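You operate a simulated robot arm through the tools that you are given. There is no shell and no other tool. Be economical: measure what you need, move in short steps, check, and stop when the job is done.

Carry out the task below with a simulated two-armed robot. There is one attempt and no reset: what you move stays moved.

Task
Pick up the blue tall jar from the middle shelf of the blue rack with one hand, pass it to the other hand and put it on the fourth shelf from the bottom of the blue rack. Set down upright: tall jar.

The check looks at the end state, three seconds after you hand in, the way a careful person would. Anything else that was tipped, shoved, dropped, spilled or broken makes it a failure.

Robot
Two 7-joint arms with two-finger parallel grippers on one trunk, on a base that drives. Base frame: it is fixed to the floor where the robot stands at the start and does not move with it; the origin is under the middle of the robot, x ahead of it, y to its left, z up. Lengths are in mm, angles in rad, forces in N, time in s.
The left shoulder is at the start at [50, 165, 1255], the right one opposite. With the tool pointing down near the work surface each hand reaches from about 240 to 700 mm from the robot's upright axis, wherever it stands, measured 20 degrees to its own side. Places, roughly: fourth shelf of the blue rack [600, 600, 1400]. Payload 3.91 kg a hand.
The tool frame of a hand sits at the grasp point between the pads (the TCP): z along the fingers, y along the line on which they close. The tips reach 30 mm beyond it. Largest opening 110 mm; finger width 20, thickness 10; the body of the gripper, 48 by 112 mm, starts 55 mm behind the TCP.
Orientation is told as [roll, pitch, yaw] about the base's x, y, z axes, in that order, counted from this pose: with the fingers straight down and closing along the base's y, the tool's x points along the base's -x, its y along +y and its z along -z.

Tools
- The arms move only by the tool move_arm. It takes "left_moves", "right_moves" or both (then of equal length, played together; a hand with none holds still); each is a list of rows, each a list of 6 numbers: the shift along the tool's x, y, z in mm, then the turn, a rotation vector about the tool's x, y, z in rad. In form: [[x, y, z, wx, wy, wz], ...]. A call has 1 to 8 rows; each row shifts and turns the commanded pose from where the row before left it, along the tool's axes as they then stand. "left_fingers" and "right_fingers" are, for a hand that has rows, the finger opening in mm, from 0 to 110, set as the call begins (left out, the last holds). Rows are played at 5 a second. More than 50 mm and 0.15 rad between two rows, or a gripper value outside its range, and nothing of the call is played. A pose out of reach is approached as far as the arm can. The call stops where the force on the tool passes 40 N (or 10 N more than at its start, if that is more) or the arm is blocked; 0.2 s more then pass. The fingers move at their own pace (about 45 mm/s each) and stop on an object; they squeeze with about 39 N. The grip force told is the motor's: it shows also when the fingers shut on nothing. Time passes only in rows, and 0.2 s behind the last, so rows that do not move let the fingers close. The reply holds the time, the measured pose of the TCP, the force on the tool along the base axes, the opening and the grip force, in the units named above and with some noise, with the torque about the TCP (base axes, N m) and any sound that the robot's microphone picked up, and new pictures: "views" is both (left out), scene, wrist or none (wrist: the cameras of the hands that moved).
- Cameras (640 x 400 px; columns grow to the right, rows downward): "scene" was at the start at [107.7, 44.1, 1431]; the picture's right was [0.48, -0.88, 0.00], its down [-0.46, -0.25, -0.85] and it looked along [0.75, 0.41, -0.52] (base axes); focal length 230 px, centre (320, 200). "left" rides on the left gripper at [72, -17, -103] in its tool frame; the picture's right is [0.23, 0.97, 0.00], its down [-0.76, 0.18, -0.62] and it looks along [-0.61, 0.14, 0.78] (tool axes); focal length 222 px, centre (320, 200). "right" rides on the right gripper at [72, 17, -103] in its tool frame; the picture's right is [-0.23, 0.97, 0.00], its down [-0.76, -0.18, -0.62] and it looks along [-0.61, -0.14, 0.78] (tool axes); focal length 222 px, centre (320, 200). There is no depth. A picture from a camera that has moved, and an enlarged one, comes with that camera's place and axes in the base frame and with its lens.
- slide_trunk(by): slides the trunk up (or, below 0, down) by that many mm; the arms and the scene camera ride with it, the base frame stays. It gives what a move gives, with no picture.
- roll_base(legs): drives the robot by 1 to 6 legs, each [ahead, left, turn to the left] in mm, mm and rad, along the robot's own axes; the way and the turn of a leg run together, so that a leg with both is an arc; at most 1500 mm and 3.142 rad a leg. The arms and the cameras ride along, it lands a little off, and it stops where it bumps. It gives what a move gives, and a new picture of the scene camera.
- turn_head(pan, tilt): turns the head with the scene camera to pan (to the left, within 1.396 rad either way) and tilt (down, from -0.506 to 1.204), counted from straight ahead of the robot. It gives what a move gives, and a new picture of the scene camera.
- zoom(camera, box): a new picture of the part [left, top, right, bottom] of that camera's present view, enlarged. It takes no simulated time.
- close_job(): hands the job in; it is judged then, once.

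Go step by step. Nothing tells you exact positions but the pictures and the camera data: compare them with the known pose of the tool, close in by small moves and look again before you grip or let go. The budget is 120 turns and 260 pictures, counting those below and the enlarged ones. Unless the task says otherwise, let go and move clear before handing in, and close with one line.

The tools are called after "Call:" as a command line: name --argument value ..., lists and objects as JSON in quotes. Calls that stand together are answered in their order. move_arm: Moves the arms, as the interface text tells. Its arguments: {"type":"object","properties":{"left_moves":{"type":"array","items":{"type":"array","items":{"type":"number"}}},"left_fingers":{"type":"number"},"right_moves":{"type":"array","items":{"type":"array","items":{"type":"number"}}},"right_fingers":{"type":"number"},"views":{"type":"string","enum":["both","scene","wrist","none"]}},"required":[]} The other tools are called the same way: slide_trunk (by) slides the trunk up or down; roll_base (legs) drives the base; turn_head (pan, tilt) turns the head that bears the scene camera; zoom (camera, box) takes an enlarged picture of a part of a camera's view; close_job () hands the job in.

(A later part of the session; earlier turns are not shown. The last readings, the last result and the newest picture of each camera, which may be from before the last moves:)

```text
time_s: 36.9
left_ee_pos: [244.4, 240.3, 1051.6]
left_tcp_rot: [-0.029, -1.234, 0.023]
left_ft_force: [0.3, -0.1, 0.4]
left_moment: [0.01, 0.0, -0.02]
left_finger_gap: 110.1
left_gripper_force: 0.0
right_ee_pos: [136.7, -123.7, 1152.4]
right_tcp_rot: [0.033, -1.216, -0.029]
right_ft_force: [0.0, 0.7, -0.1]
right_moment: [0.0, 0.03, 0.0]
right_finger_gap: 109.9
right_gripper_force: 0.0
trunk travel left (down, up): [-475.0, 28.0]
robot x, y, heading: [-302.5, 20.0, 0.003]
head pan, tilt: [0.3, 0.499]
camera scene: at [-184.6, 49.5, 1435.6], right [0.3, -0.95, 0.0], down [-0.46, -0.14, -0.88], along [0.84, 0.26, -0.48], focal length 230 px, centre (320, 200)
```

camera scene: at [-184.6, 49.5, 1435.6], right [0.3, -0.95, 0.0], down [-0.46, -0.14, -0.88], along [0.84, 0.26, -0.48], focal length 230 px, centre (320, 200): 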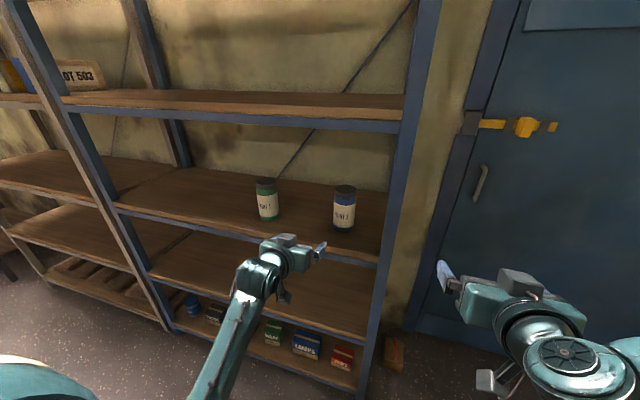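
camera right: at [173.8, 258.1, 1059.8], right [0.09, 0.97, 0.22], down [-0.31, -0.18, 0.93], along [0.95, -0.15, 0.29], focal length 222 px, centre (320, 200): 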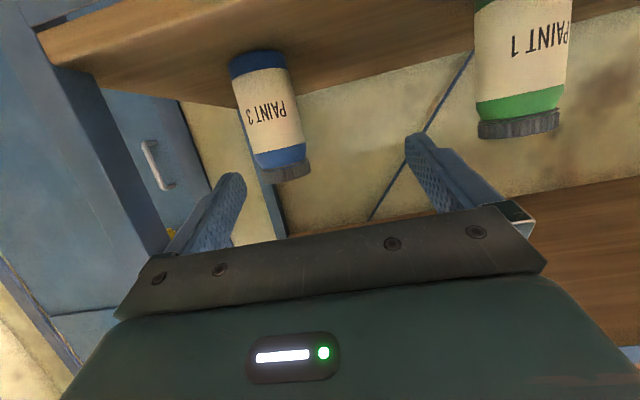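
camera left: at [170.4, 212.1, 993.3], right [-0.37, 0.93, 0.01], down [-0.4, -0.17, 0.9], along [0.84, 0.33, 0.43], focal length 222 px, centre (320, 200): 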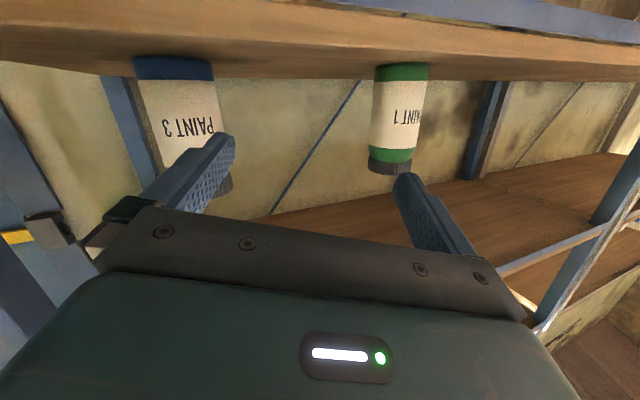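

The left hand is straight and level again. Now I'll drive left, turn right 0.3 rad, and look.

Call:
roll_base --legs '[[30, 144, 0], [0, 0, -0.305]]'

Call:
turn_head --pan 0.3 --tilt 0.55

Call:
move_arm --left_moves '[[0, 0, 0, 0, 0, 0]]' --views "wrist"

```text
time_s: 39.2
left_ee_pos: [312.7, 211.9, 1052.2]
left_tcp_rot: [-0.03, -1.235, -0.284]
left_ft_force: [0.1, 0.4, -0.1]
left_moment: [0.01, 0.0, 0.0]
left_finger_gap: 110.0
left_gripper_force: 0.1
right_ee_pos: [102.8, -103.3, 1150.7]
right_tcp_rot: [0.035, -1.216, -0.335]
right_ft_force: [-0.2, 0.5, -0.2]
right_moment: [0.0, -0.01, -0.01]
right_finger_gap: 109.9
right_gripper_force: 0.1
trunk travel left (down, up): [-475.0, 28.0]
robot x, y, heading: [-271.6, 161.7, -0.299]
head pan, tilt: [0.3, 0.499]
camera scene: at [-152.0, 157.2, 1435.7], right [0.0, -1.0, 0.0], down [-0.48, 0.0, -0.88], along [0.88, 0.0, -0.48], focal length 230 px, centre (320, 200)
```

scene: 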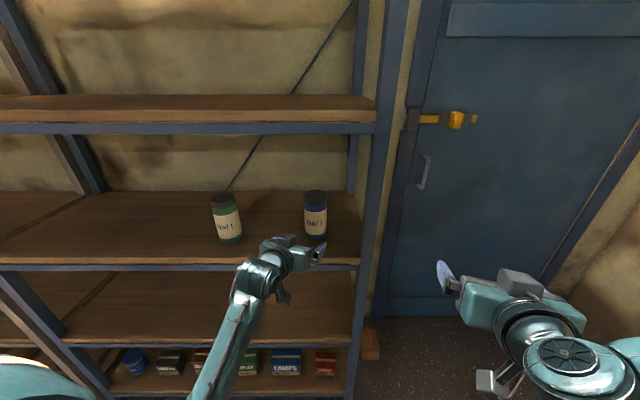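

```text
time_s: 39.8
left_ee_pos: [313.8, 212.2, 1052.0]
left_tcp_rot: [-0.03, -1.234, -0.281]
left_ft_force: [0.2, 0.4, -0.5]
left_moment: [0.0, 0.03, -0.01]
left_finger_gap: 110.0
left_gripper_force: 0.1
right_ee_pos: [102.4, -104.0, 1150.2]
right_tcp_rot: [0.035, -1.218, -0.333]
right_ft_force: [-0.4, -0.4, -0.3]
right_moment: [0.0, 0.02, 0.0]
right_finger_gap: 110.0
right_gripper_force: 0.1
trunk travel left (down, up): [-475.0, 28.0]
robot x, y, heading: [-268.8, 168.7, -0.296]
head pan, tilt: [0.3, 0.55]
camera scene: at [-153.1, 157.4, 1431.1], right [0.0, -1.0, 0.0], down [-0.52, 0.0, -0.85], along [0.85, 0.0, -0.52], focal length 230 px, centre (320, 200)
```

scene: 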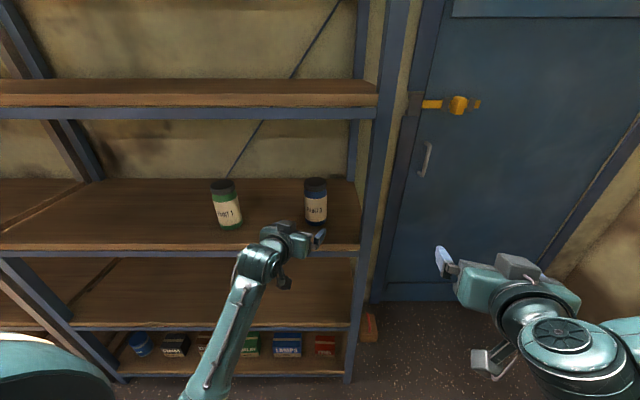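

```text
time_s: 40.2
left_ee_pos: [313.8, 212.4, 1051.8]
left_tcp_rot: [-0.031, -1.232, -0.282]
left_ft_force: [0.4, 0.1, 0.5]
left_moment: [-0.01, 0.01, -0.03]
left_finger_gap: 110.1
left_gripper_force: 0.1
right_ee_pos: [103.5, -103.6, 1151.4]
right_tcp_rot: [0.035, -1.216, -0.333]
right_ft_force: [0.6, 1.1, 0.9]
right_moment: [-0.03, -0.02, 0.01]
right_finger_gap: 109.9
right_gripper_force: 0.0
trunk travel left (down, up): [-475.0, 28.0]
robot x, y, heading: [-267.9, 167.1, -0.298]
head pan, tilt: [0.3, 0.55]
camera left: at [193.1, 232.6, 1017.9], right [0.23, 0.95, -0.22], down [-0.26, 0.28, 0.92], along [0.94, -0.15, 0.31], focal length 222 px, centre (320, 200)
```

left: 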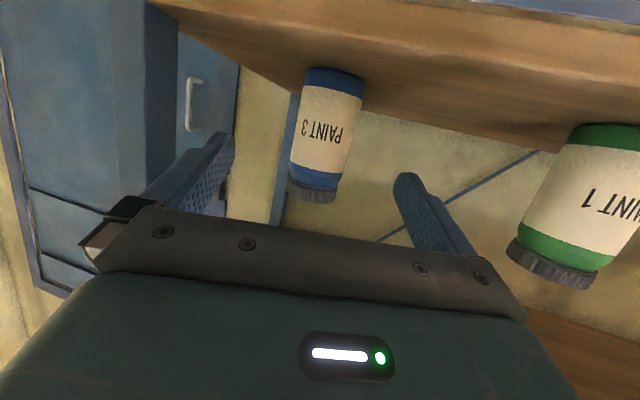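

The sightings agree on the jar at [485, 171]. I'll raise the hand to grip height, correct 10 mm sideways, and go in halfway.

Call:
move_arm --left_moves '[[-25, 5, 0, 0, 0, 0], [-24, 5, 0, 0, 0, 0], [0, 0, 40, 0, 0, 0], [0, 0, 40, 0, 0, 0], [0, 0, 0, 0, 0, 0]]'

```text
time_s: 41.4
left_ee_pos: [405.4, 192.4, 1069.8]
left_tcp_rot: [-0.034, -1.235, -0.28]
left_ft_force: [-0.1, 0.0, -0.4]
left_moment: [-0.01, 0.0, -0.01]
left_finger_gap: 110.1
left_gripper_force: 0.1
right_ee_pos: [103.6, -103.4, 1151.4]
right_tcp_rot: [0.034, -1.216, -0.332]
right_ft_force: [0.3, -0.4, -0.7]
right_moment: [-0.01, 0.02, -0.02]
right_finger_gap: 110.3
right_gripper_force: 0.0
trunk travel left (down, up): [-475.0, 28.0]
robot x, y, heading: [-270.5, 162.5, -0.3]
head pan, tilt: [0.3, 0.55]
camera scene: at [-153.4, 157.5, 1431.1], right [0.0, -1.0, 0.0], down [-0.52, 0.0, -0.85], along [0.85, 0.0, -0.52], focal length 230 px, centre (320, 200)
camera left: at [285.3, 212.7, 1035.6], right [0.23, 0.95, -0.22], down [-0.26, 0.28, 0.92], along [0.94, -0.15, 0.31], focal length 222 px, centre (320, 200)
```

scene: 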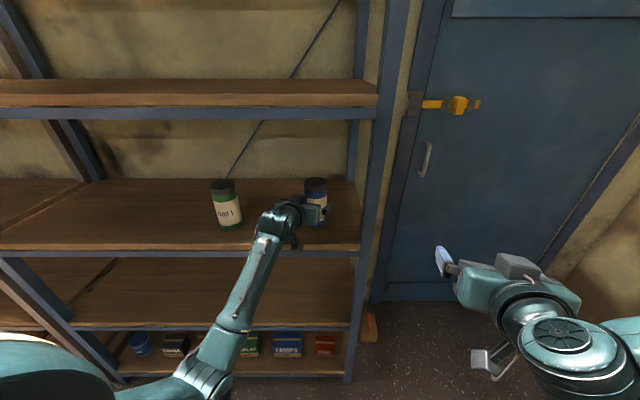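
left: 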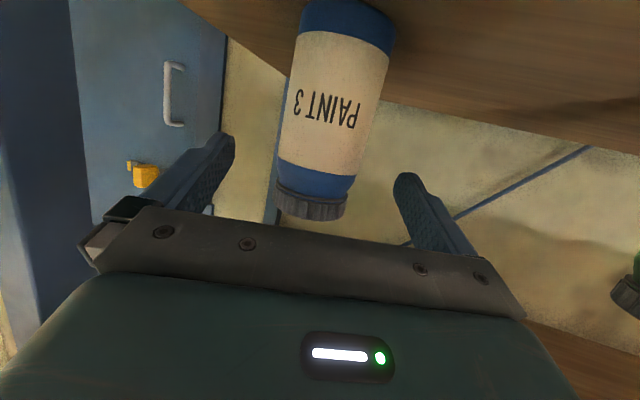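

The jar sits centred between the fingers. I'll advance the last 79 mm.

Call:
move_arm --left_moves '[[0, 1, 27, 0, 0, 0], [0, 1, 27, 0, 0, 0], [1, 0, 25, 0, 0, 0], [0, 0, 0, 0, 0, 0]]'

```text
time_s: 42.4
left_ee_pos: [476.9, 171.6, 1043.0]
left_tcp_rot: [-0.03, -1.234, -0.283]
left_ft_force: [-0.4, -0.4, 0.0]
left_moment: [0.03, 0.04, 0.03]
left_finger_gap: 110.0
left_gripper_force: 0.0
right_ee_pos: [104.6, -103.7, 1150.2]
right_tcp_rot: [0.034, -1.216, -0.332]
right_ft_force: [0.0, -0.4, 0.5]
right_moment: [0.01, -0.01, 0.01]
right_finger_gap: 110.1
right_gripper_force: 0.1
trunk travel left (down, up): [-475.0, 28.0]
robot x, y, heading: [-268.2, 168.2, -0.298]
head pan, tilt: [0.3, 0.55]
camera scene: at [-153.3, 157.5, 1431.1], right [0.0, -1.0, 0.0], down [-0.52, 0.0, -0.85], along [0.85, 0.0, -0.52], focal length 230 px, centre (320, 200)
camera left: at [355.6, 192.4, 1009.4], right [0.23, 0.95, -0.22], down [-0.26, 0.28, 0.92], along [0.94, -0.15, 0.31], focal length 222 px, centre (320, 200)
```

scene: 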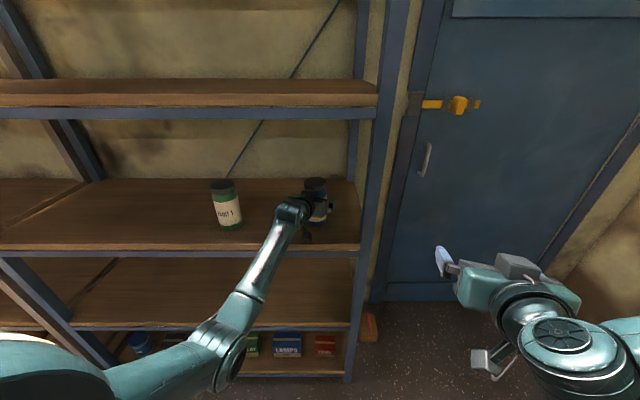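
left: 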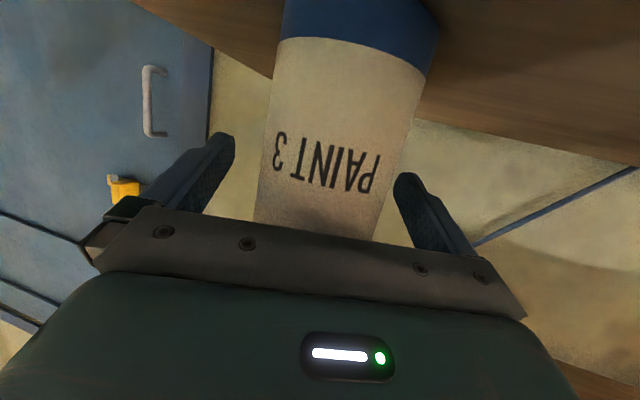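

The jar is about 4 mm off the middle of the fingers. I'll correct that and then close.

Call:
move_arm --left_moves '[[0, 4, 0, 0, 0, 0], [0, 0, 0, 0, 0, 0]]' --views "none"

Call:
move_arm --left_moves '[[0, 0, 0, 0, 0, 0], [0, 0, 0, 0, 0, 0], [0, 0, 0, 0, 0, 0], [0, 0, 0, 0, 0, 0], [0, 0, 0, 0, 0, 0], [0, 0, 0, 0, 0, 0]]' --left_fingers 55

```text
time_s: 43.0
left_ee_pos: [477.4, 175.9, 1044.0]
left_tcp_rot: [-0.032, -1.235, -0.282]
left_ft_force: [0.1, 0.5, 0.3]
left_moment: [-0.01, -0.03, -0.01]
left_finger_gap: 109.9
left_gripper_force: 0.1
right_ee_pos: [104.1, -103.2, 1151.7]
right_tcp_rot: [0.034, -1.216, -0.332]
right_ft_force: [-0.2, -0.3, 0.1]
right_moment: [0.02, -0.01, -0.03]
right_finger_gap: 110.1
right_gripper_force: 0.0
trunk travel left (down, up): [-475.0, 28.0]
robot x, y, heading: [-269.5, 167.4, -0.3]
head pan, tilt: [0.3, 0.55]
```

```text
time_s: 44.4
left_ee_pos: [477.8, 173.7, 1044.0]
left_tcp_rot: [-0.029, -1.233, -0.282]
left_ft_force: [0.0, -3.6, 1.6]
left_moment: [-0.01, -0.04, -0.04]
left_finger_gap: 71.1
left_gripper_force: 38.8
right_ee_pos: [103.2, -103.8, 1150.3]
right_tcp_rot: [0.034, -1.217, -0.335]
right_ft_force: [0.5, 0.1, 0.2]
right_moment: [0.02, 0.02, 0.01]
right_finger_gap: 110.3
right_gripper_force: 0.1
trunk travel left (down, up): [-475.0, 28.0]
robot x, y, heading: [-271.6, 168.8, -0.3]
head pan, tilt: [0.3, 0.55]
camera scene: at [-153.3, 157.0, 1431.1], right [0.0, -1.0, 0.0], down [-0.52, 0.0, -0.85], along [0.85, 0.0, -0.52], focal length 230 px, centre (320, 200)
camera left: at [356.4, 195.7, 1010.1], right [0.23, 0.95, -0.22], down [-0.26, 0.28, 0.92], along [0.94, -0.15, 0.31], focal length 222 px, centre (320, 200)
```

scene: 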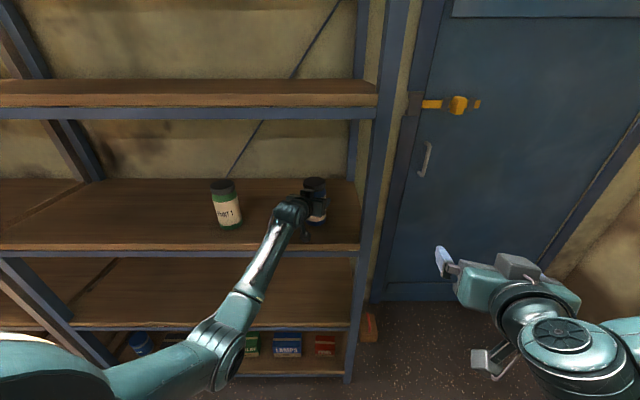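
left: 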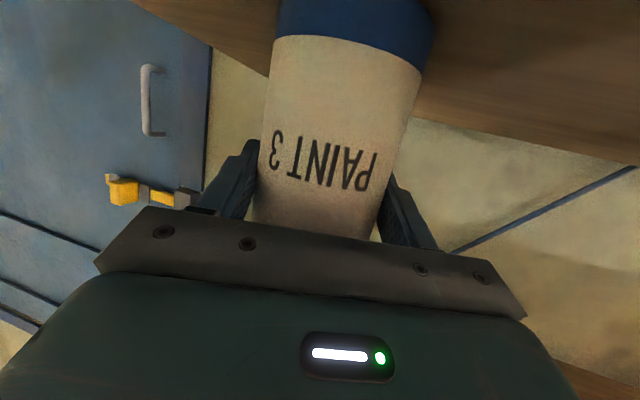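

The grip is firm at 71 mm. I'll lift straight up 40 mm and check.

Call:
move_arm --left_moves '[[-19, 0, -6.6, 0, 0, 0], [-19, 0, -6.6, 0, 0, 0], [0, 0, 0, 0, 0, 0]]'

```text
time_s: 45.2
left_ee_pos: [477.7, 174.6, 1084.3]
left_tcp_rot: [-0.032, -1.23, -0.281]
left_ft_force: [0.9, -0.3, -5.7]
left_moment: [0.04, 0.0, 0.04]
left_finger_gap: 71.3
left_gripper_force: 39.0
right_ee_pos: [104.8, -102.1, 1151.3]
right_tcp_rot: [0.031, -1.217, -0.332]
right_ft_force: [0.2, -0.1, 0.1]
right_moment: [0.0, 0.0, 0.03]
right_finger_gap: 109.7
right_gripper_force: 0.0
trunk travel left (down, up): [-475.0, 28.0]
robot x, y, heading: [-269.2, 163.9, -0.296]
head pan, tilt: [0.3, 0.55]
camera scene: at [-152.2, 157.4, 1431.0], right [0.0, -1.0, 0.0], down [-0.52, 0.0, -0.85], along [0.85, 0.0, -0.52], focal length 230 px, centre (320, 200)
camera left: at [356.7, 196.3, 1050.5], right [0.22, 0.95, -0.22], down [-0.26, 0.28, 0.92], along [0.94, -0.15, 0.31], focal length 222 px, centre (320, 200)
```

scene: 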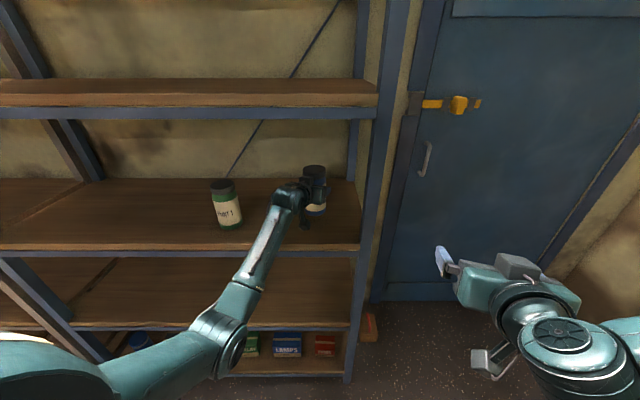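
left: 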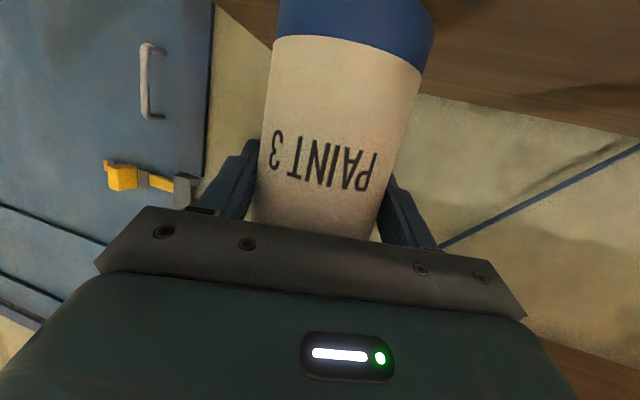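

The jar is held securely, about 0.6 kg. I'll back the base out along the robot's axis to get open space for the handover.

Call:
roll_base --legs '[[-300, 0, 0]]'

Call:
turn_head --pan 0.1 --tilt 0.6

```text
time_s: 47.3
left_ee_pos: [191.2, 264.8, 1085.1]
left_tcp_rot: [-0.032, -1.234, -0.281]
left_ft_force: [-0.1, -0.2, -5.4]
left_moment: [0.01, 0.04, 0.03]
left_finger_gap: 71.2
left_gripper_force: 39.0
right_ee_pos: [-180.7, -16.4, 1151.4]
right_tcp_rot: [0.031, -1.216, -0.334]
right_ft_force: [0.0, 0.1, -0.5]
right_moment: [-0.02, -0.02, -0.02]
right_finger_gap: 110.2
right_gripper_force: 0.0
trunk travel left (down, up): [-475.0, 28.0]
robot x, y, heading: [-559.8, 253.1, -0.301]
head pan, tilt: [0.3, 0.55]
camera scene: at [-438.6, 245.7, 1431.1], right [0.0, -1.0, 0.0], down [-0.52, 0.0, -0.85], along [0.85, 0.0, -0.52], focal length 230 px, centre (320, 200)
```

scene: 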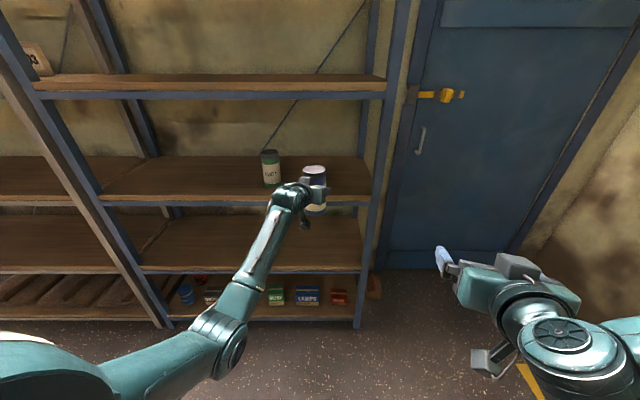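

```text
time_s: 48.0
left_ee_pos: [191.8, 262.8, 1085.4]
left_tcp_rot: [-0.033, -1.23, -0.282]
left_ft_force: [0.5, 0.5, -5.9]
left_moment: [0.03, 0.0, -0.01]
left_finger_gap: 71.2
left_gripper_force: 38.8
right_ee_pos: [-180.8, -15.7, 1149.9]
right_tcp_rot: [0.032, -1.216, -0.331]
right_ft_force: [0.5, 0.0, 0.0]
right_moment: [0.02, 0.01, 0.03]
right_finger_gap: 109.9
right_gripper_force: 0.0
trunk travel left (down, up): [-475.0, 28.0]
robot x, y, heading: [-553.2, 252.9, -0.296]
head pan, tilt: [0.099, 0.6]
camera scene: at [-441.0, 227.9, 1426.5], right [-0.2, -0.98, 0.0], down [-0.55, 0.11, -0.82], along [0.81, -0.16, -0.57], focal length 230 px, centre (320, 200)
```

scene: 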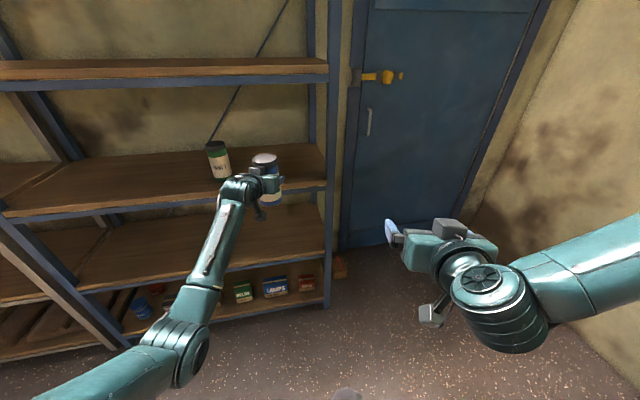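

The exit is clean. I'll turn back to heading 0, pull the left hand in while turning it right, and start turning the right hand left so the two meet at about 90°.

Call:
roll_base --legs '[[0, 0, 0.298]]'

Call:
move_arm --left_moves '[[0, 0, -36, 0, 0, 0], [0, 0, -36, 0.06, 0, 0.02], [0, 0, -36, 0.08, 0, 0.028], [0, 0, 0, 0.08, 0, 0.028], [0, 0, 0, 0.08, 0, 0.028], [0, 0, 0, 0.08, 0, 0.028]]' --right_moves '[[0, 40, 0, -0.1, 0, -0.035], [0, 40, 0, -0.1, 0, -0.035], [0, 40, 0, -0.1, 0, -0.035], [0, 40, 0, -0.1, 0, -0.035], [0, 40, 0, -0.1, 0, -0.035], [0, 0, 0, -0.1, 0, -0.035]]'

```text
time_s: 49.4
left_ee_pos: [156.5, 477.2, 1084.5]
left_tcp_rot: [-0.032, -1.233, 0.011]
left_ft_force: [0.3, -0.8, -5.8]
left_moment: [0.02, 0.01, 0.01]
left_finger_gap: 71.3
left_gripper_force: 39.0
right_ee_pos: [-119.7, 104.1, 1150.8]
right_tcp_rot: [0.031, -1.218, -0.042]
right_ft_force: [0.6, 0.1, -0.8]
right_moment: [-0.01, 0.02, -0.02]
right_finger_gap: 110.0
right_gripper_force: 0.0
trunk travel left (down, up): [-475.0, 28.0]
robot x, y, heading: [-553.0, 250.1, -0.005]
head pan, tilt: [0.099, 0.6]
camera scene: at [-438.5, 262.4, 1426.5], right [0.09, -1.0, 0.0], down [-0.56, -0.05, -0.82], along [0.82, 0.08, -0.57], focal length 230 px, centre (320, 200)
```

scene: 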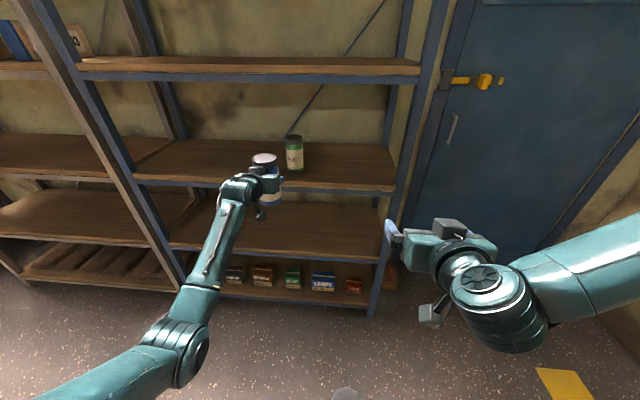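

```text
time_s: 50.8
left_ee_pos: [55.3, 481.9, 1120.0]
left_tcp_rot: [-0.037, -1.235, -0.391]
left_ft_force: [0.2, -0.2, -5.7]
left_moment: [0.02, 0.01, -0.06]
left_finger_gap: 71.2
left_gripper_force: 38.7
right_ee_pos: [-162.9, 297.7, 1153.9]
right_tcp_rot: [0.054, -1.226, 0.468]
right_ft_force: [-0.6, -0.6, -0.1]
right_moment: [-0.02, -0.01, -0.01]
right_finger_gap: 109.7
right_gripper_force: 0.0
right hand out of reach, approached as far as the arm can: row 6
trunk travel left (down, up): [-475.0, 28.0]
robot x, y, heading: [-555.2, 250.0, -0.008]
head pan, tilt: [0.099, 0.6]
camera scene: at [-438.5, 261.9, 1426.5], right [0.09, -1.0, 0.0], down [-0.56, -0.05, -0.82], along [0.82, 0.08, -0.57], focal length 230 px, centre (320, 200)
camera right: at [-277.6, 252.5, 1121.9], right [-0.41, 0.88, 0.23], down [-0.19, -0.33, 0.92], along [0.89, 0.34, 0.3], focal length 222 px, centre (320, 200)
camera left: at [-62.3, 516.0, 1085.5], right [0.33, 0.92, -0.23], down [-0.23, 0.31, 0.92], along [0.92, -0.25, 0.31], focal length 222 px, centre (320, 200)
```

scene: 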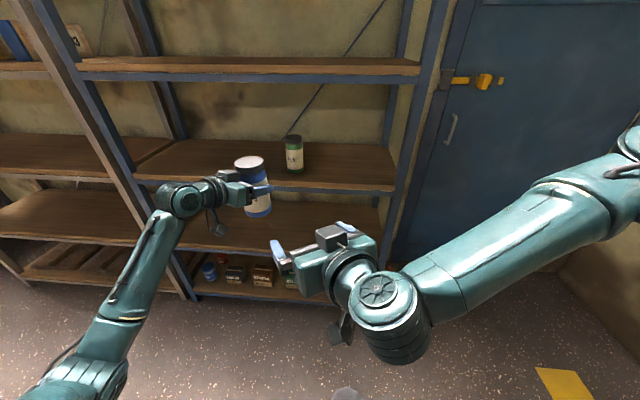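
right: 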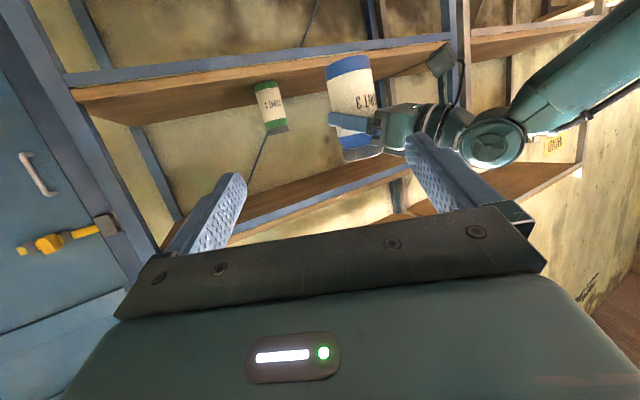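
left: 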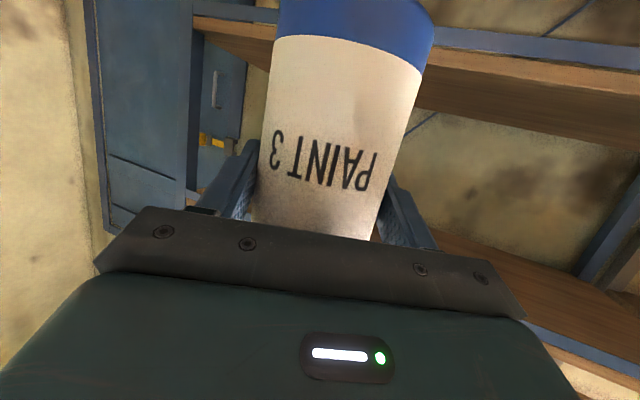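

I can see the jar clearly, with its lower half free below the left fingers. I'll bring the right hand to the pre-handover point about 130 mm from the jar and turn it further left.

Call:
move_arm --right_moves '[[-6, -4, 45, 0, 0, 0], [-6, -4, 45, 0, 0, 0], [-6, -4, 45, 0, 0, 0], [-6, -5, 45, 0, 0, 0], [0, 0, 0, -0.132, 0, -0.046], [0, 0, 0, -0.132, 0, -0.046], [0, 0, 0, -0.132, 0, -0.046], [0, 0, 0, -0.132, 0, -0.046]]'

```text
time_s: 52.5
left_ee_pos: [54.5, 482.9, 1119.9]
left_tcp_rot: [-0.038, -1.236, -0.388]
left_ft_force: [-0.3, 0.4, -5.2]
left_moment: [0.01, 0.04, 0.01]
left_finger_gap: 71.3
left_gripper_force: 38.8
right_ee_pos: [6.1, 354.0, 1126.2]
right_tcp_rot: [0.063, -1.237, 1.022]
right_ft_force: [0.9, 0.6, -0.4]
right_moment: [0.02, 0.01, -0.04]
right_finger_gap: 109.9
right_gripper_force: 0.0
right hand out of reach, approached as far as the arm can: row 3, 4
trunk travel left (down, up): [-475.0, 28.0]
robot x, y, heading: [-555.4, 253.1, -0.009]
head pan, tilt: [0.099, 0.6]
camera scene: at [-438.8, 262.7, 1426.5], right [0.09, -1.0, 0.0], down [-0.56, -0.05, -0.82], along [0.82, 0.07, -0.57], focal length 230 px, centre (320, 200)
camera right: at [-67.4, 255.7, 1092.9], right [-0.82, 0.52, 0.23], down [0.01, -0.39, 0.92], along [0.57, 0.76, 0.31], focal length 222 px, centre (320, 200)
```

scene: 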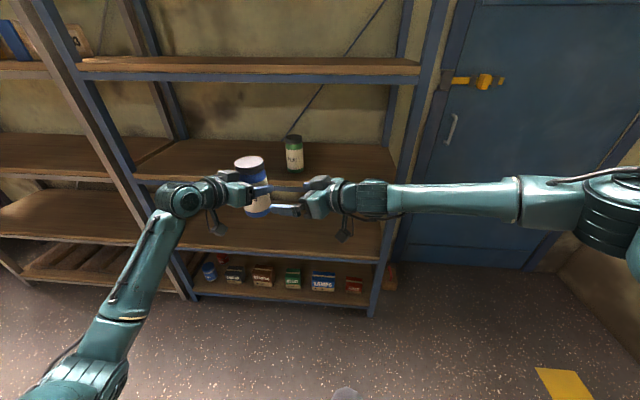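
right: 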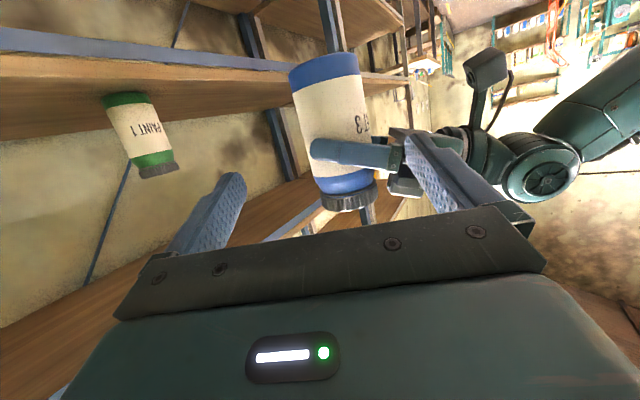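

The right hand is lined up below and beside the left fingers. I'll make the small lateral and height correction and advance halfway.

Call:
move_arm --right_moves '[[5, 6, 0, 0, 0, 0], [5, 6, 0, 0, 0, 0], [0, 0, 35, 0, 0, 0], [0, 0, 35, 0, 0, 0], [0, 0, 0, 0, 0, 0]]'

```text
time_s: 53.8
left_ee_pos: [55.4, 482.4, 1120.0]
left_tcp_rot: [-0.035, -1.235, -0.389]
left_ft_force: [-0.2, 1.0, -6.2]
left_moment: [0.02, -0.01, -0.04]
left_finger_gap: 71.2
left_gripper_force: 39.3
right_ee_pos: [23.8, 415.1, 1094.0]
right_tcp_rot: [0.064, -1.237, 1.013]
right_ft_force: [-0.1, 0.3, 0.2]
right_moment: [-0.03, 0.03, -0.02]
right_finger_gap: 110.1
right_gripper_force: 0.2
trunk travel left (down, up): [-475.0, 28.0]
robot x, y, heading: [-558.6, 252.6, -0.01]
head pan, tilt: [0.099, 0.6]
camera scene: at [-438.7, 261.7, 1426.5], right [0.09, -1.0, 0.0], down [-0.56, -0.05, -0.82], along [0.82, 0.08, -0.57], focal length 230 px, centre (320, 200)
camera right: at [-49.0, 316.9, 1061.0], right [-0.82, 0.53, 0.24], down [0.01, -0.39, 0.92], along [0.58, 0.76, 0.31], focal length 222 px, centre (320, 200)
```

scene: 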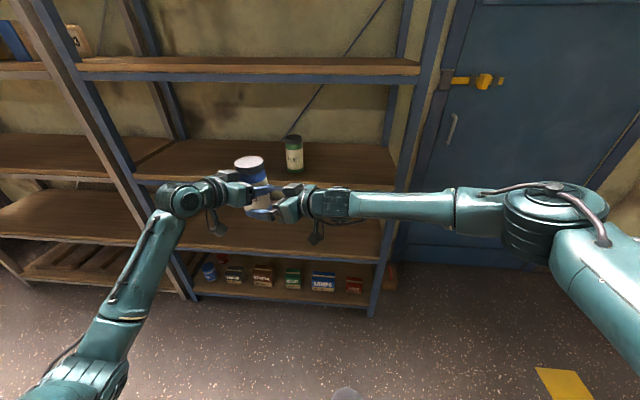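
right: 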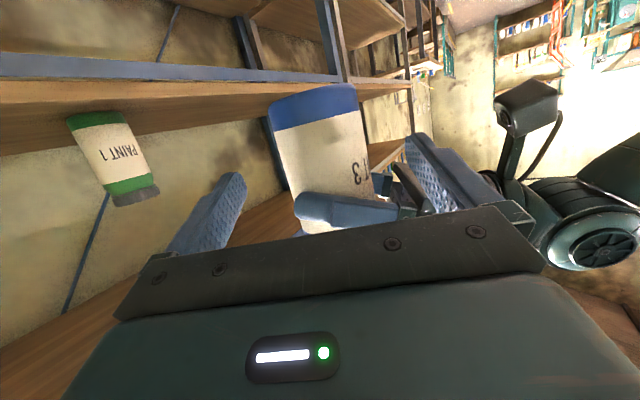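

The jar is entering the right fingers under the left ones. I'll advance the remaining 64 mm slowly, keeping about 15 mm between the palm and the left finger.

Call:
move_arm --right_moves '[[0, 2, 22, 0, 0, 0], [0, 1, 22, 0, 0, 0], [0, 0, 20, 0, 0, 0], [0, 0, 0, 0, 0, 0]]'

Call:
zoom --camera "scene" --box '[140, 120, 380, 270]'

```text
time_s: 54.8
left_ee_pos: [54.2, 481.3, 1120.8]
left_tcp_rot: [-0.035, -1.234, -0.389]
left_ft_force: [-0.6, -0.9, -5.4]
left_moment: [0.02, 0.07, 0.03]
left_finger_gap: 71.6
left_gripper_force: 38.7
right_ee_pos: [50.4, 471.1, 1072.3]
right_tcp_rot: [0.066, -1.237, 1.016]
right_ft_force: [-0.2, 0.4, -0.4]
right_moment: [0.01, -0.04, 0.01]
right_finger_gap: 110.1
right_gripper_force: 0.1
trunk travel left (down, up): [-475.0, 28.0]
robot x, y, heading: [-559.7, 254.2, -0.012]
head pan, tilt: [0.099, 0.6]
camera scene: at [-438.6, 261.7, 1426.5], right [0.09, -1.0, 0.0], down [-0.56, -0.05, -0.82], along [0.82, 0.08, -0.57], focal length 230 px, centre (320, 200)
camera right: at [-23.3, 372.6, 1040.2], right [-0.82, 0.53, 0.24], down [0.01, -0.39, 0.92], along [0.58, 0.76, 0.31], focal length 222 px, centre (320, 200)
```

scene: 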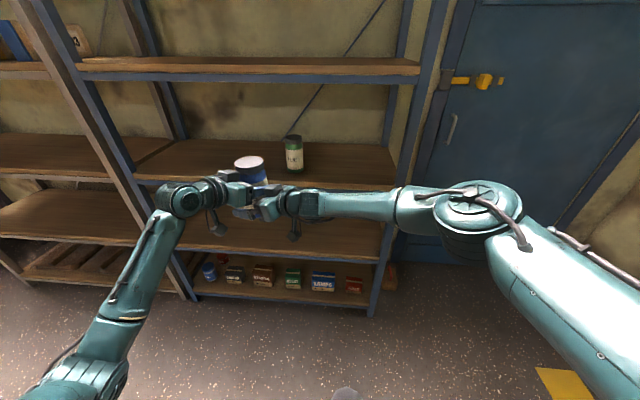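
right: 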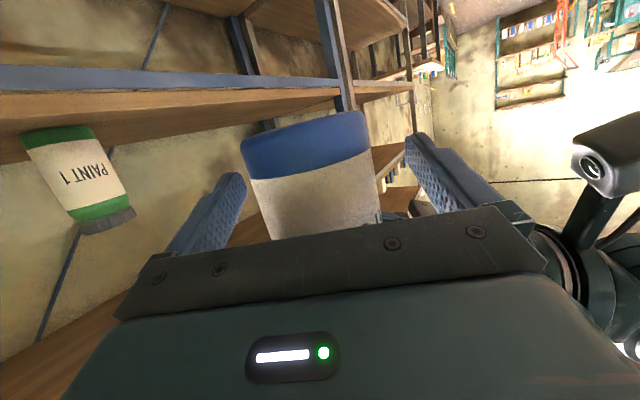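

```text
2.67 times, centred on (260, 195) of scene
camera zoom: at [-438.6, 261.7, 1426.5], right [0.09, -1.0, 0.0], down [-0.56, -0.05, -0.82], along [0.82, 0.08, -0.57], focal length 613 px, centre (480, 213)
```

zoom: 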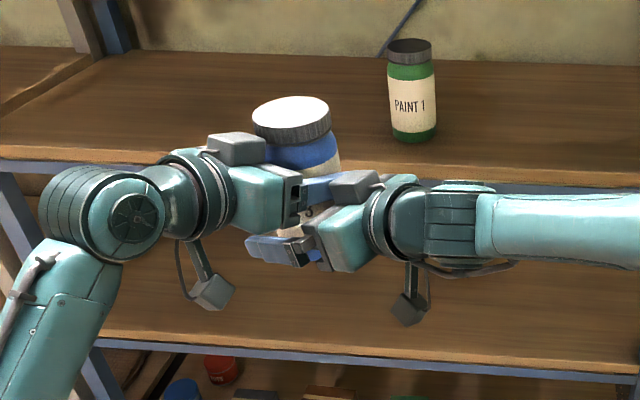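

The jar is centred in the right hand, and nothing is touching. I'll close the right fingers.

Call:
move_arm --right_moves '[[0, 0, 0, 0, 0, 0], [0, 0, 0, 0, 0, 0], [0, 0, 0, 0, 0, 0], [0, 0, 0, 0, 0, 0], [0, 0, 0, 0, 0, 0], [0, 0, 0, 0, 0, 0]]' --right_fingers 55

```text
time_s: 56.1
left_ee_pos: [55.9, 482.0, 1121.6]
left_tcp_rot: [-0.037, -1.234, -0.387]
left_ft_force: [-22.3, 1.5, -0.7]
left_moment: [0.11, 1.05, 0.06]
left_finger_gap: 71.2
left_gripper_force: 39.1
right_ee_pos: [51.6, 469.0, 1073.1]
right_tcp_rot: [0.06, -1.234, 1.013]
right_ft_force: [21.9, -1.6, -0.8]
right_moment: [-0.07, 0.02, -0.35]
right_finger_gap: 71.6
right_gripper_force: 39.1
trunk travel left (down, up): [-475.0, 28.0]
robot x, y, heading: [-557.5, 253.9, -0.008]
head pan, tilt: [0.099, 0.6]
camera scene: at [-438.6, 262.1, 1426.5], right [0.09, -1.0, 0.0], down [-0.56, -0.05, -0.82], along [0.82, 0.08, -0.57], focal length 230 px, centre (320, 200)
camera right: at [-21.6, 371.1, 1040.4], right [-0.81, 0.53, 0.23], down [0.01, -0.39, 0.92], along [0.58, 0.75, 0.31], focal length 222 px, centre (320, 200)
```

scene: 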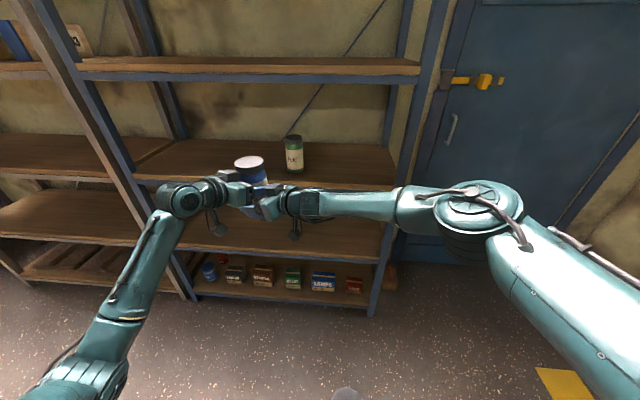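
right: 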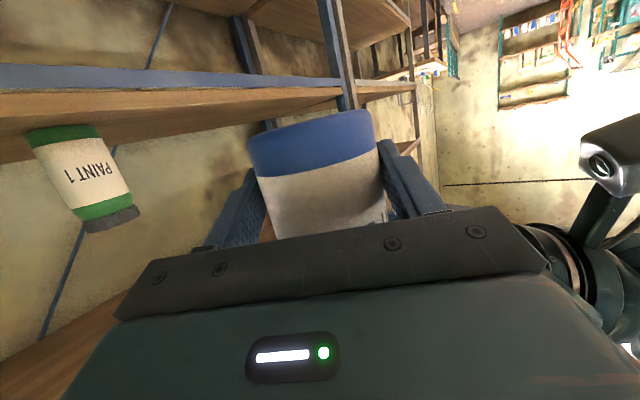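

Both hands hold it, with about 22 N of side load between them. I'll ease that by 2 mm, then open the left hand.

Call:
move_arm --right_moves '[[0, -2, 0, 0, 0, 0], [0, 0, 0, 0, 0, 0]]' --views "none"

Call:
move_arm --left_moves '[[0, 0, 0, 0, 0, 0], [0, 0, 0, 0, 0, 0], [0, 0, 0, 0, 0, 0], [0, 0, 0, 0, 0, 0]]' --left_fingers 110

```text
time_s: 56.8
left_ee_pos: [55.2, 483.1, 1121.3]
left_tcp_rot: [-0.035, -1.235, -0.387]
left_ft_force: [-13.9, 2.4, -2.8]
left_moment: [0.19, 1.07, 0.48]
left_finger_gap: 71.2
left_gripper_force: 39.1
right_ee_pos: [53.2, 469.8, 1072.6]
right_tcp_rot: [0.059, -1.233, 1.019]
right_ft_force: [14.5, -2.5, 0.7]
right_moment: [-0.13, -0.36, -0.66]
right_finger_gap: 71.4
right_gripper_force: 39.2
trunk travel left (down, up): [-475.0, 28.0]
robot x, y, heading: [-560.8, 256.1, -0.007]
head pan, tilt: [0.099, 0.6]
```

```text
time_s: 57.4
left_ee_pos: [59.0, 495.5, 1120.7]
left_tcp_rot: [-0.008, -1.237, -0.385]
left_ft_force: [13.9, 16.7, -5.2]
left_moment: [0.09, -0.06, -0.06]
left_finger_gap: 99.4
left_gripper_force: 0.0
right_ee_pos: [47.3, 473.7, 1067.8]
right_tcp_rot: [0.069, -1.231, 1.027]
right_ft_force: [-14.1, -16.2, 0.2]
right_moment: [0.85, -0.69, 0.14]
right_finger_gap: 71.0
right_gripper_force: 39.5
trunk travel left (down, up): [-475.0, 28.0]
robot x, y, heading: [-561.2, 253.5, -0.01]
head pan, tilt: [0.099, 0.6]
stopped in row 3 (left hand): the force on the tool passed its limit (the readings are from after the stop); the commanded pose is now the measured one
camera scene: at [-438.6, 262.4, 1426.5], right [0.09, -1.0, 0.0], down [-0.56, -0.05, -0.82], along [0.82, 0.08, -0.57], focal length 230 px, centre (320, 200)
camera left: at [-59.3, 525.3, 1086.0], right [0.3, 0.93, -0.22], down [-0.24, 0.3, 0.92], along [0.92, -0.23, 0.32], focal length 222 px, centre (320, 200)
```

scene: 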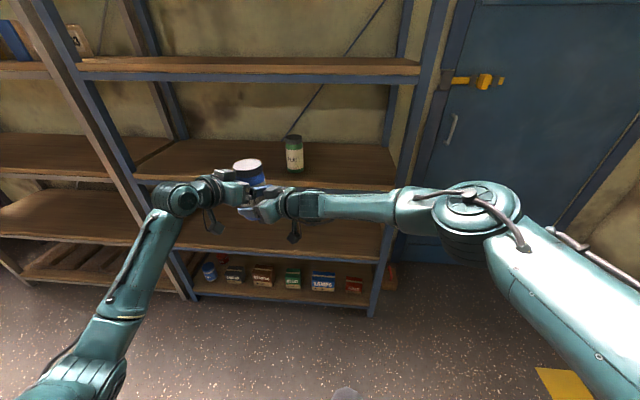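
left: 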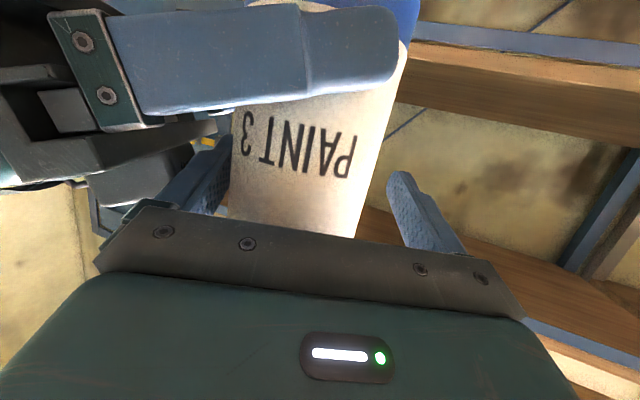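

While opening, the near left finger pressed on the right palm; the jar is still held in the right hand. I'll narrow the left fingers slightly to relieve the contact.

Call:
move_arm --left_moves '[[0, 0, 0, 0, 0, 0], [0, 0, 0, 0, 0, 0]]' --left_fingers 91 --views "wrist"

Call:
zoom --camera "scene" --box '[180, 140, 340, 240]'

```text
time_s: 58.0
left_ee_pos: [58.3, 488.9, 1123.9]
left_tcp_rot: [-0.02, -1.241, -0.386]
left_ft_force: [2.4, 5.8, -2.1]
left_moment: [0.03, -0.05, -0.15]
left_finger_gap: 87.5
left_gripper_force: 0.0
right_ee_pos: [46.9, 472.6, 1069.9]
right_tcp_rot: [0.069, -1.232, 1.027]
right_ft_force: [-1.9, -5.9, 0.9]
right_moment: [0.24, -0.04, 0.12]
right_finger_gap: 71.1
right_gripper_force: 39.5
trunk travel left (down, up): [-475.0, 28.0]
robot x, y, heading: [-558.3, 253.4, -0.005]
head pan, tilt: [0.099, 0.6]
camera left: at [-60.1, 521.2, 1087.1], right [0.32, 0.92, -0.22], down [-0.24, 0.3, 0.92], along [0.92, -0.24, 0.32], focal length 222 px, centre (320, 200)
```

left: 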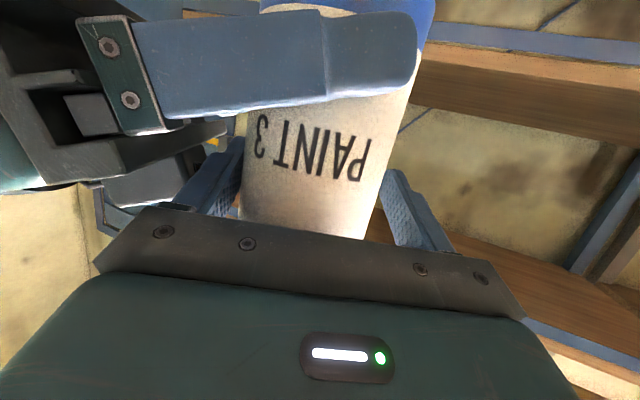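

```text
4.00 times, centred on (260, 190) of scene
camera zoom: at [-438.7, 262.1, 1426.5], right [0.09, -1.0, 0.0], down [-0.56, -0.05, -0.82], along [0.82, 0.08, -0.57], focal length 919 px, centre (560, 240)
```

zoom: 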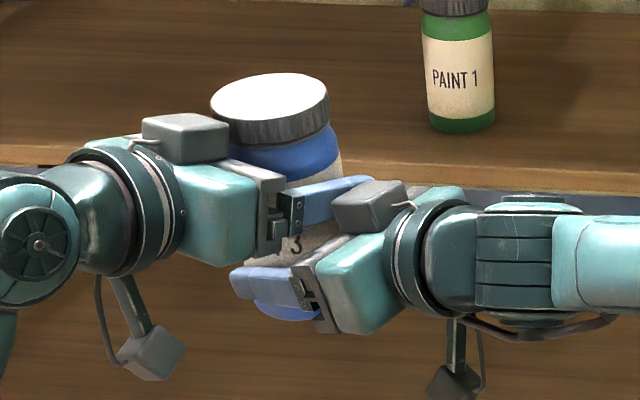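

The contact force has dropped, and the left fingers now straddle the jar with a small gap on both sides. I'll slide the left hand straight back along its fingers.

Call:
move_arm --left_moves '[[0, 0, -15, 0, 0, 0], [0, 0, -15, 0, 0, 0], [0, 0, -20, 0, 0, 0], [0, 0, -25, 0, 0, 0], [0, 0, -25, 0, 0, 0]]'

```text
time_s: 59.2
left_ee_pos: [-28.9, 527.7, 1156.0]
left_tcp_rot: [-0.023, -1.241, -0.384]
left_ft_force: [-0.9, 0.1, -0.3]
left_moment: [0.01, -0.01, 0.03]
left_finger_gap: 91.1
left_gripper_force: 0.1
right_ee_pos: [46.3, 472.9, 1069.7]
right_tcp_rot: [0.066, -1.233, 1.027]
right_ft_force: [0.6, 0.3, 0.3]
right_moment: [-0.07, -0.01, -0.01]
right_finger_gap: 71.5
right_gripper_force: 38.8
trunk travel left (down, up): [-475.0, 28.0]
robot x, y, heading: [-556.2, 254.6, -0.01]
head pan, tilt: [0.099, 0.6]
camera scene: at [-439.2, 262.4, 1426.6], right [0.09, -1.0, 0.0], down [-0.56, -0.05, -0.83], along [0.82, 0.08, -0.56], focal length 230 px, centre (320, 200)
camera left: at [-146.6, 560.3, 1120.1], right [0.32, 0.92, -0.22], down [-0.24, 0.3, 0.92], along [0.92, -0.24, 0.32], focal length 222 px, centre (320, 200)
```

scene: 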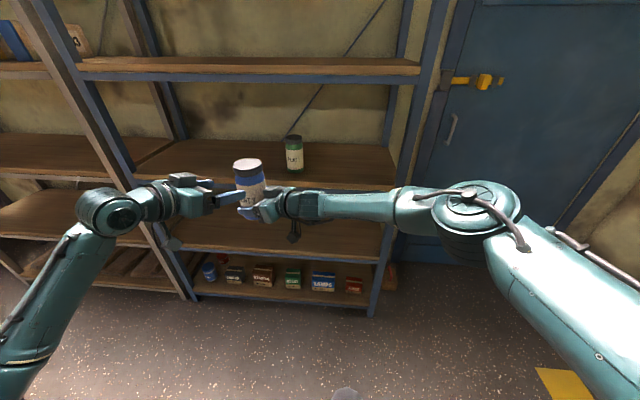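
left: 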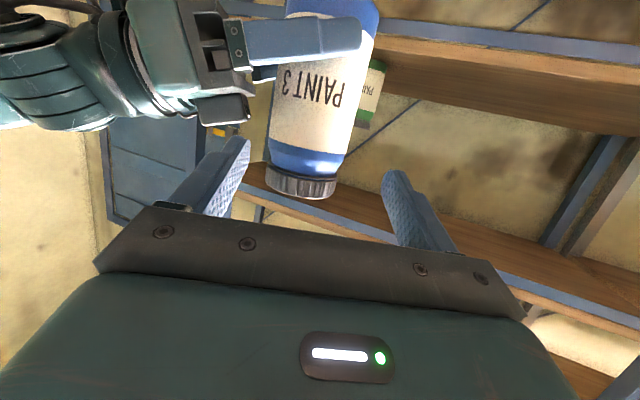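

The right hand has the jar alone. I'll take the left hand further away to the left and check the right-hand reading.

Call:
move_arm --left_moves '[[0, 0, -40, 0, 0, 0], [0, 40, 0, 0, 0, 0], [0, 40, 0, 0, 0, 0], [0, 40, 0, 0, 0, 0]]' --right_moves '[[0, 0, 0, 0, 0, 0], [0, 0, 0, 0, 0, 0], [-5, 0, 0, 0, 0, 0], [-5, 0, 0, 0, 0, 0]]'

Call:
zoom --camera "scene" --box '[180, 130, 340, 230]'

```text
time_s: 60.2
left_ee_pos: [-17.8, 653.8, 1166.5]
left_tcp_rot: [-0.019, -1.24, -0.384]
left_ft_force: [0.7, 0.2, -0.2]
left_moment: [0.01, 0.01, -0.05]
left_finger_gap: 91.0
left_gripper_force: 0.1
right_ee_pos: [48.7, 475.6, 1079.5]
right_tcp_rot: [0.068, -1.233, 1.029]
right_ft_force: [0.1, -0.1, -6.5]
right_moment: [-0.1, 0.03, 0.0]
right_finger_gap: 71.0
right_gripper_force: 39.3
trunk travel left (down, up): [-475.0, 28.0]
robot x, y, heading: [-557.4, 256.8, -0.009]
head pan, tilt: [0.099, 0.6]
camera scene: at [-438.1, 262.5, 1426.4], right [0.09, -1.0, 0.0], down [-0.56, -0.05, -0.82], along [0.82, 0.08, -0.57], focal length 230 px, centre (320, 200)
camera right: at [-22.6, 376.8, 1046.6], right [-0.82, 0.51, 0.24], down [0.02, -0.39, 0.92], along [0.56, 0.76, 0.31], focal length 222 px, centre (320, 200)
camera left: at [-135.6, 685.9, 1131.6], right [0.31, 0.92, -0.22], down [-0.24, 0.3, 0.92], along [0.92, -0.24, 0.32], focal length 222 px, centre (320, 200)
```

scene: 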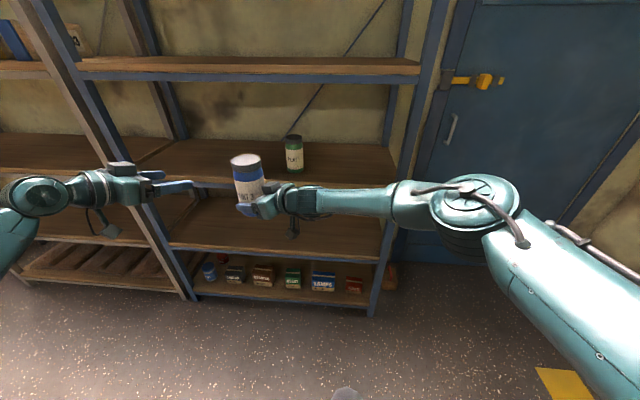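
right: 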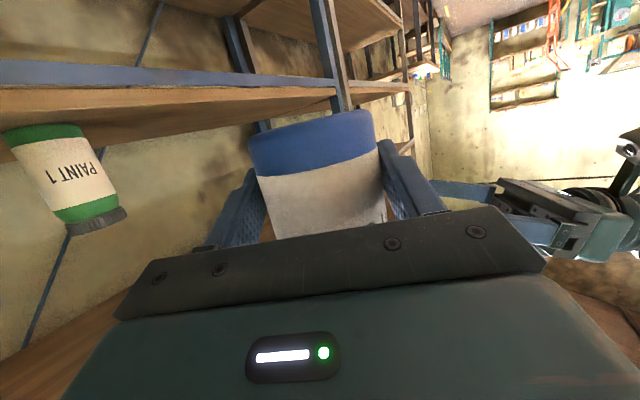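
left: 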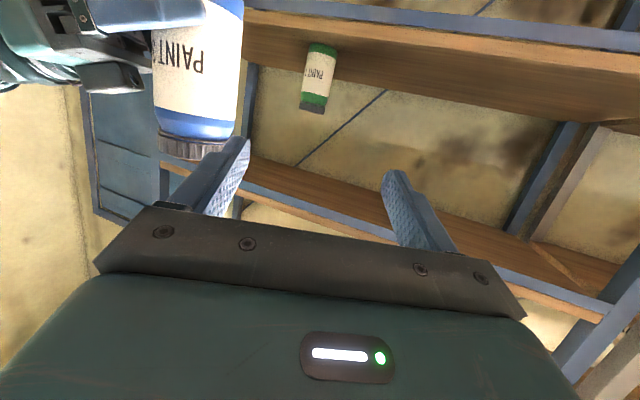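

```text
4.00 times, centred on (260, 180) of scene
camera zoom: at [-438.1, 262.5, 1426.4], right [0.09, -1.0, 0.0], down [-0.56, -0.05, -0.82], along [0.82, 0.08, -0.57], focal length 919 px, centre (560, 280)
```

zoom: 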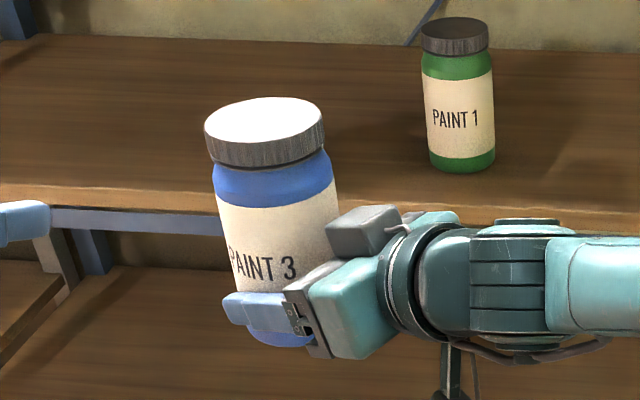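

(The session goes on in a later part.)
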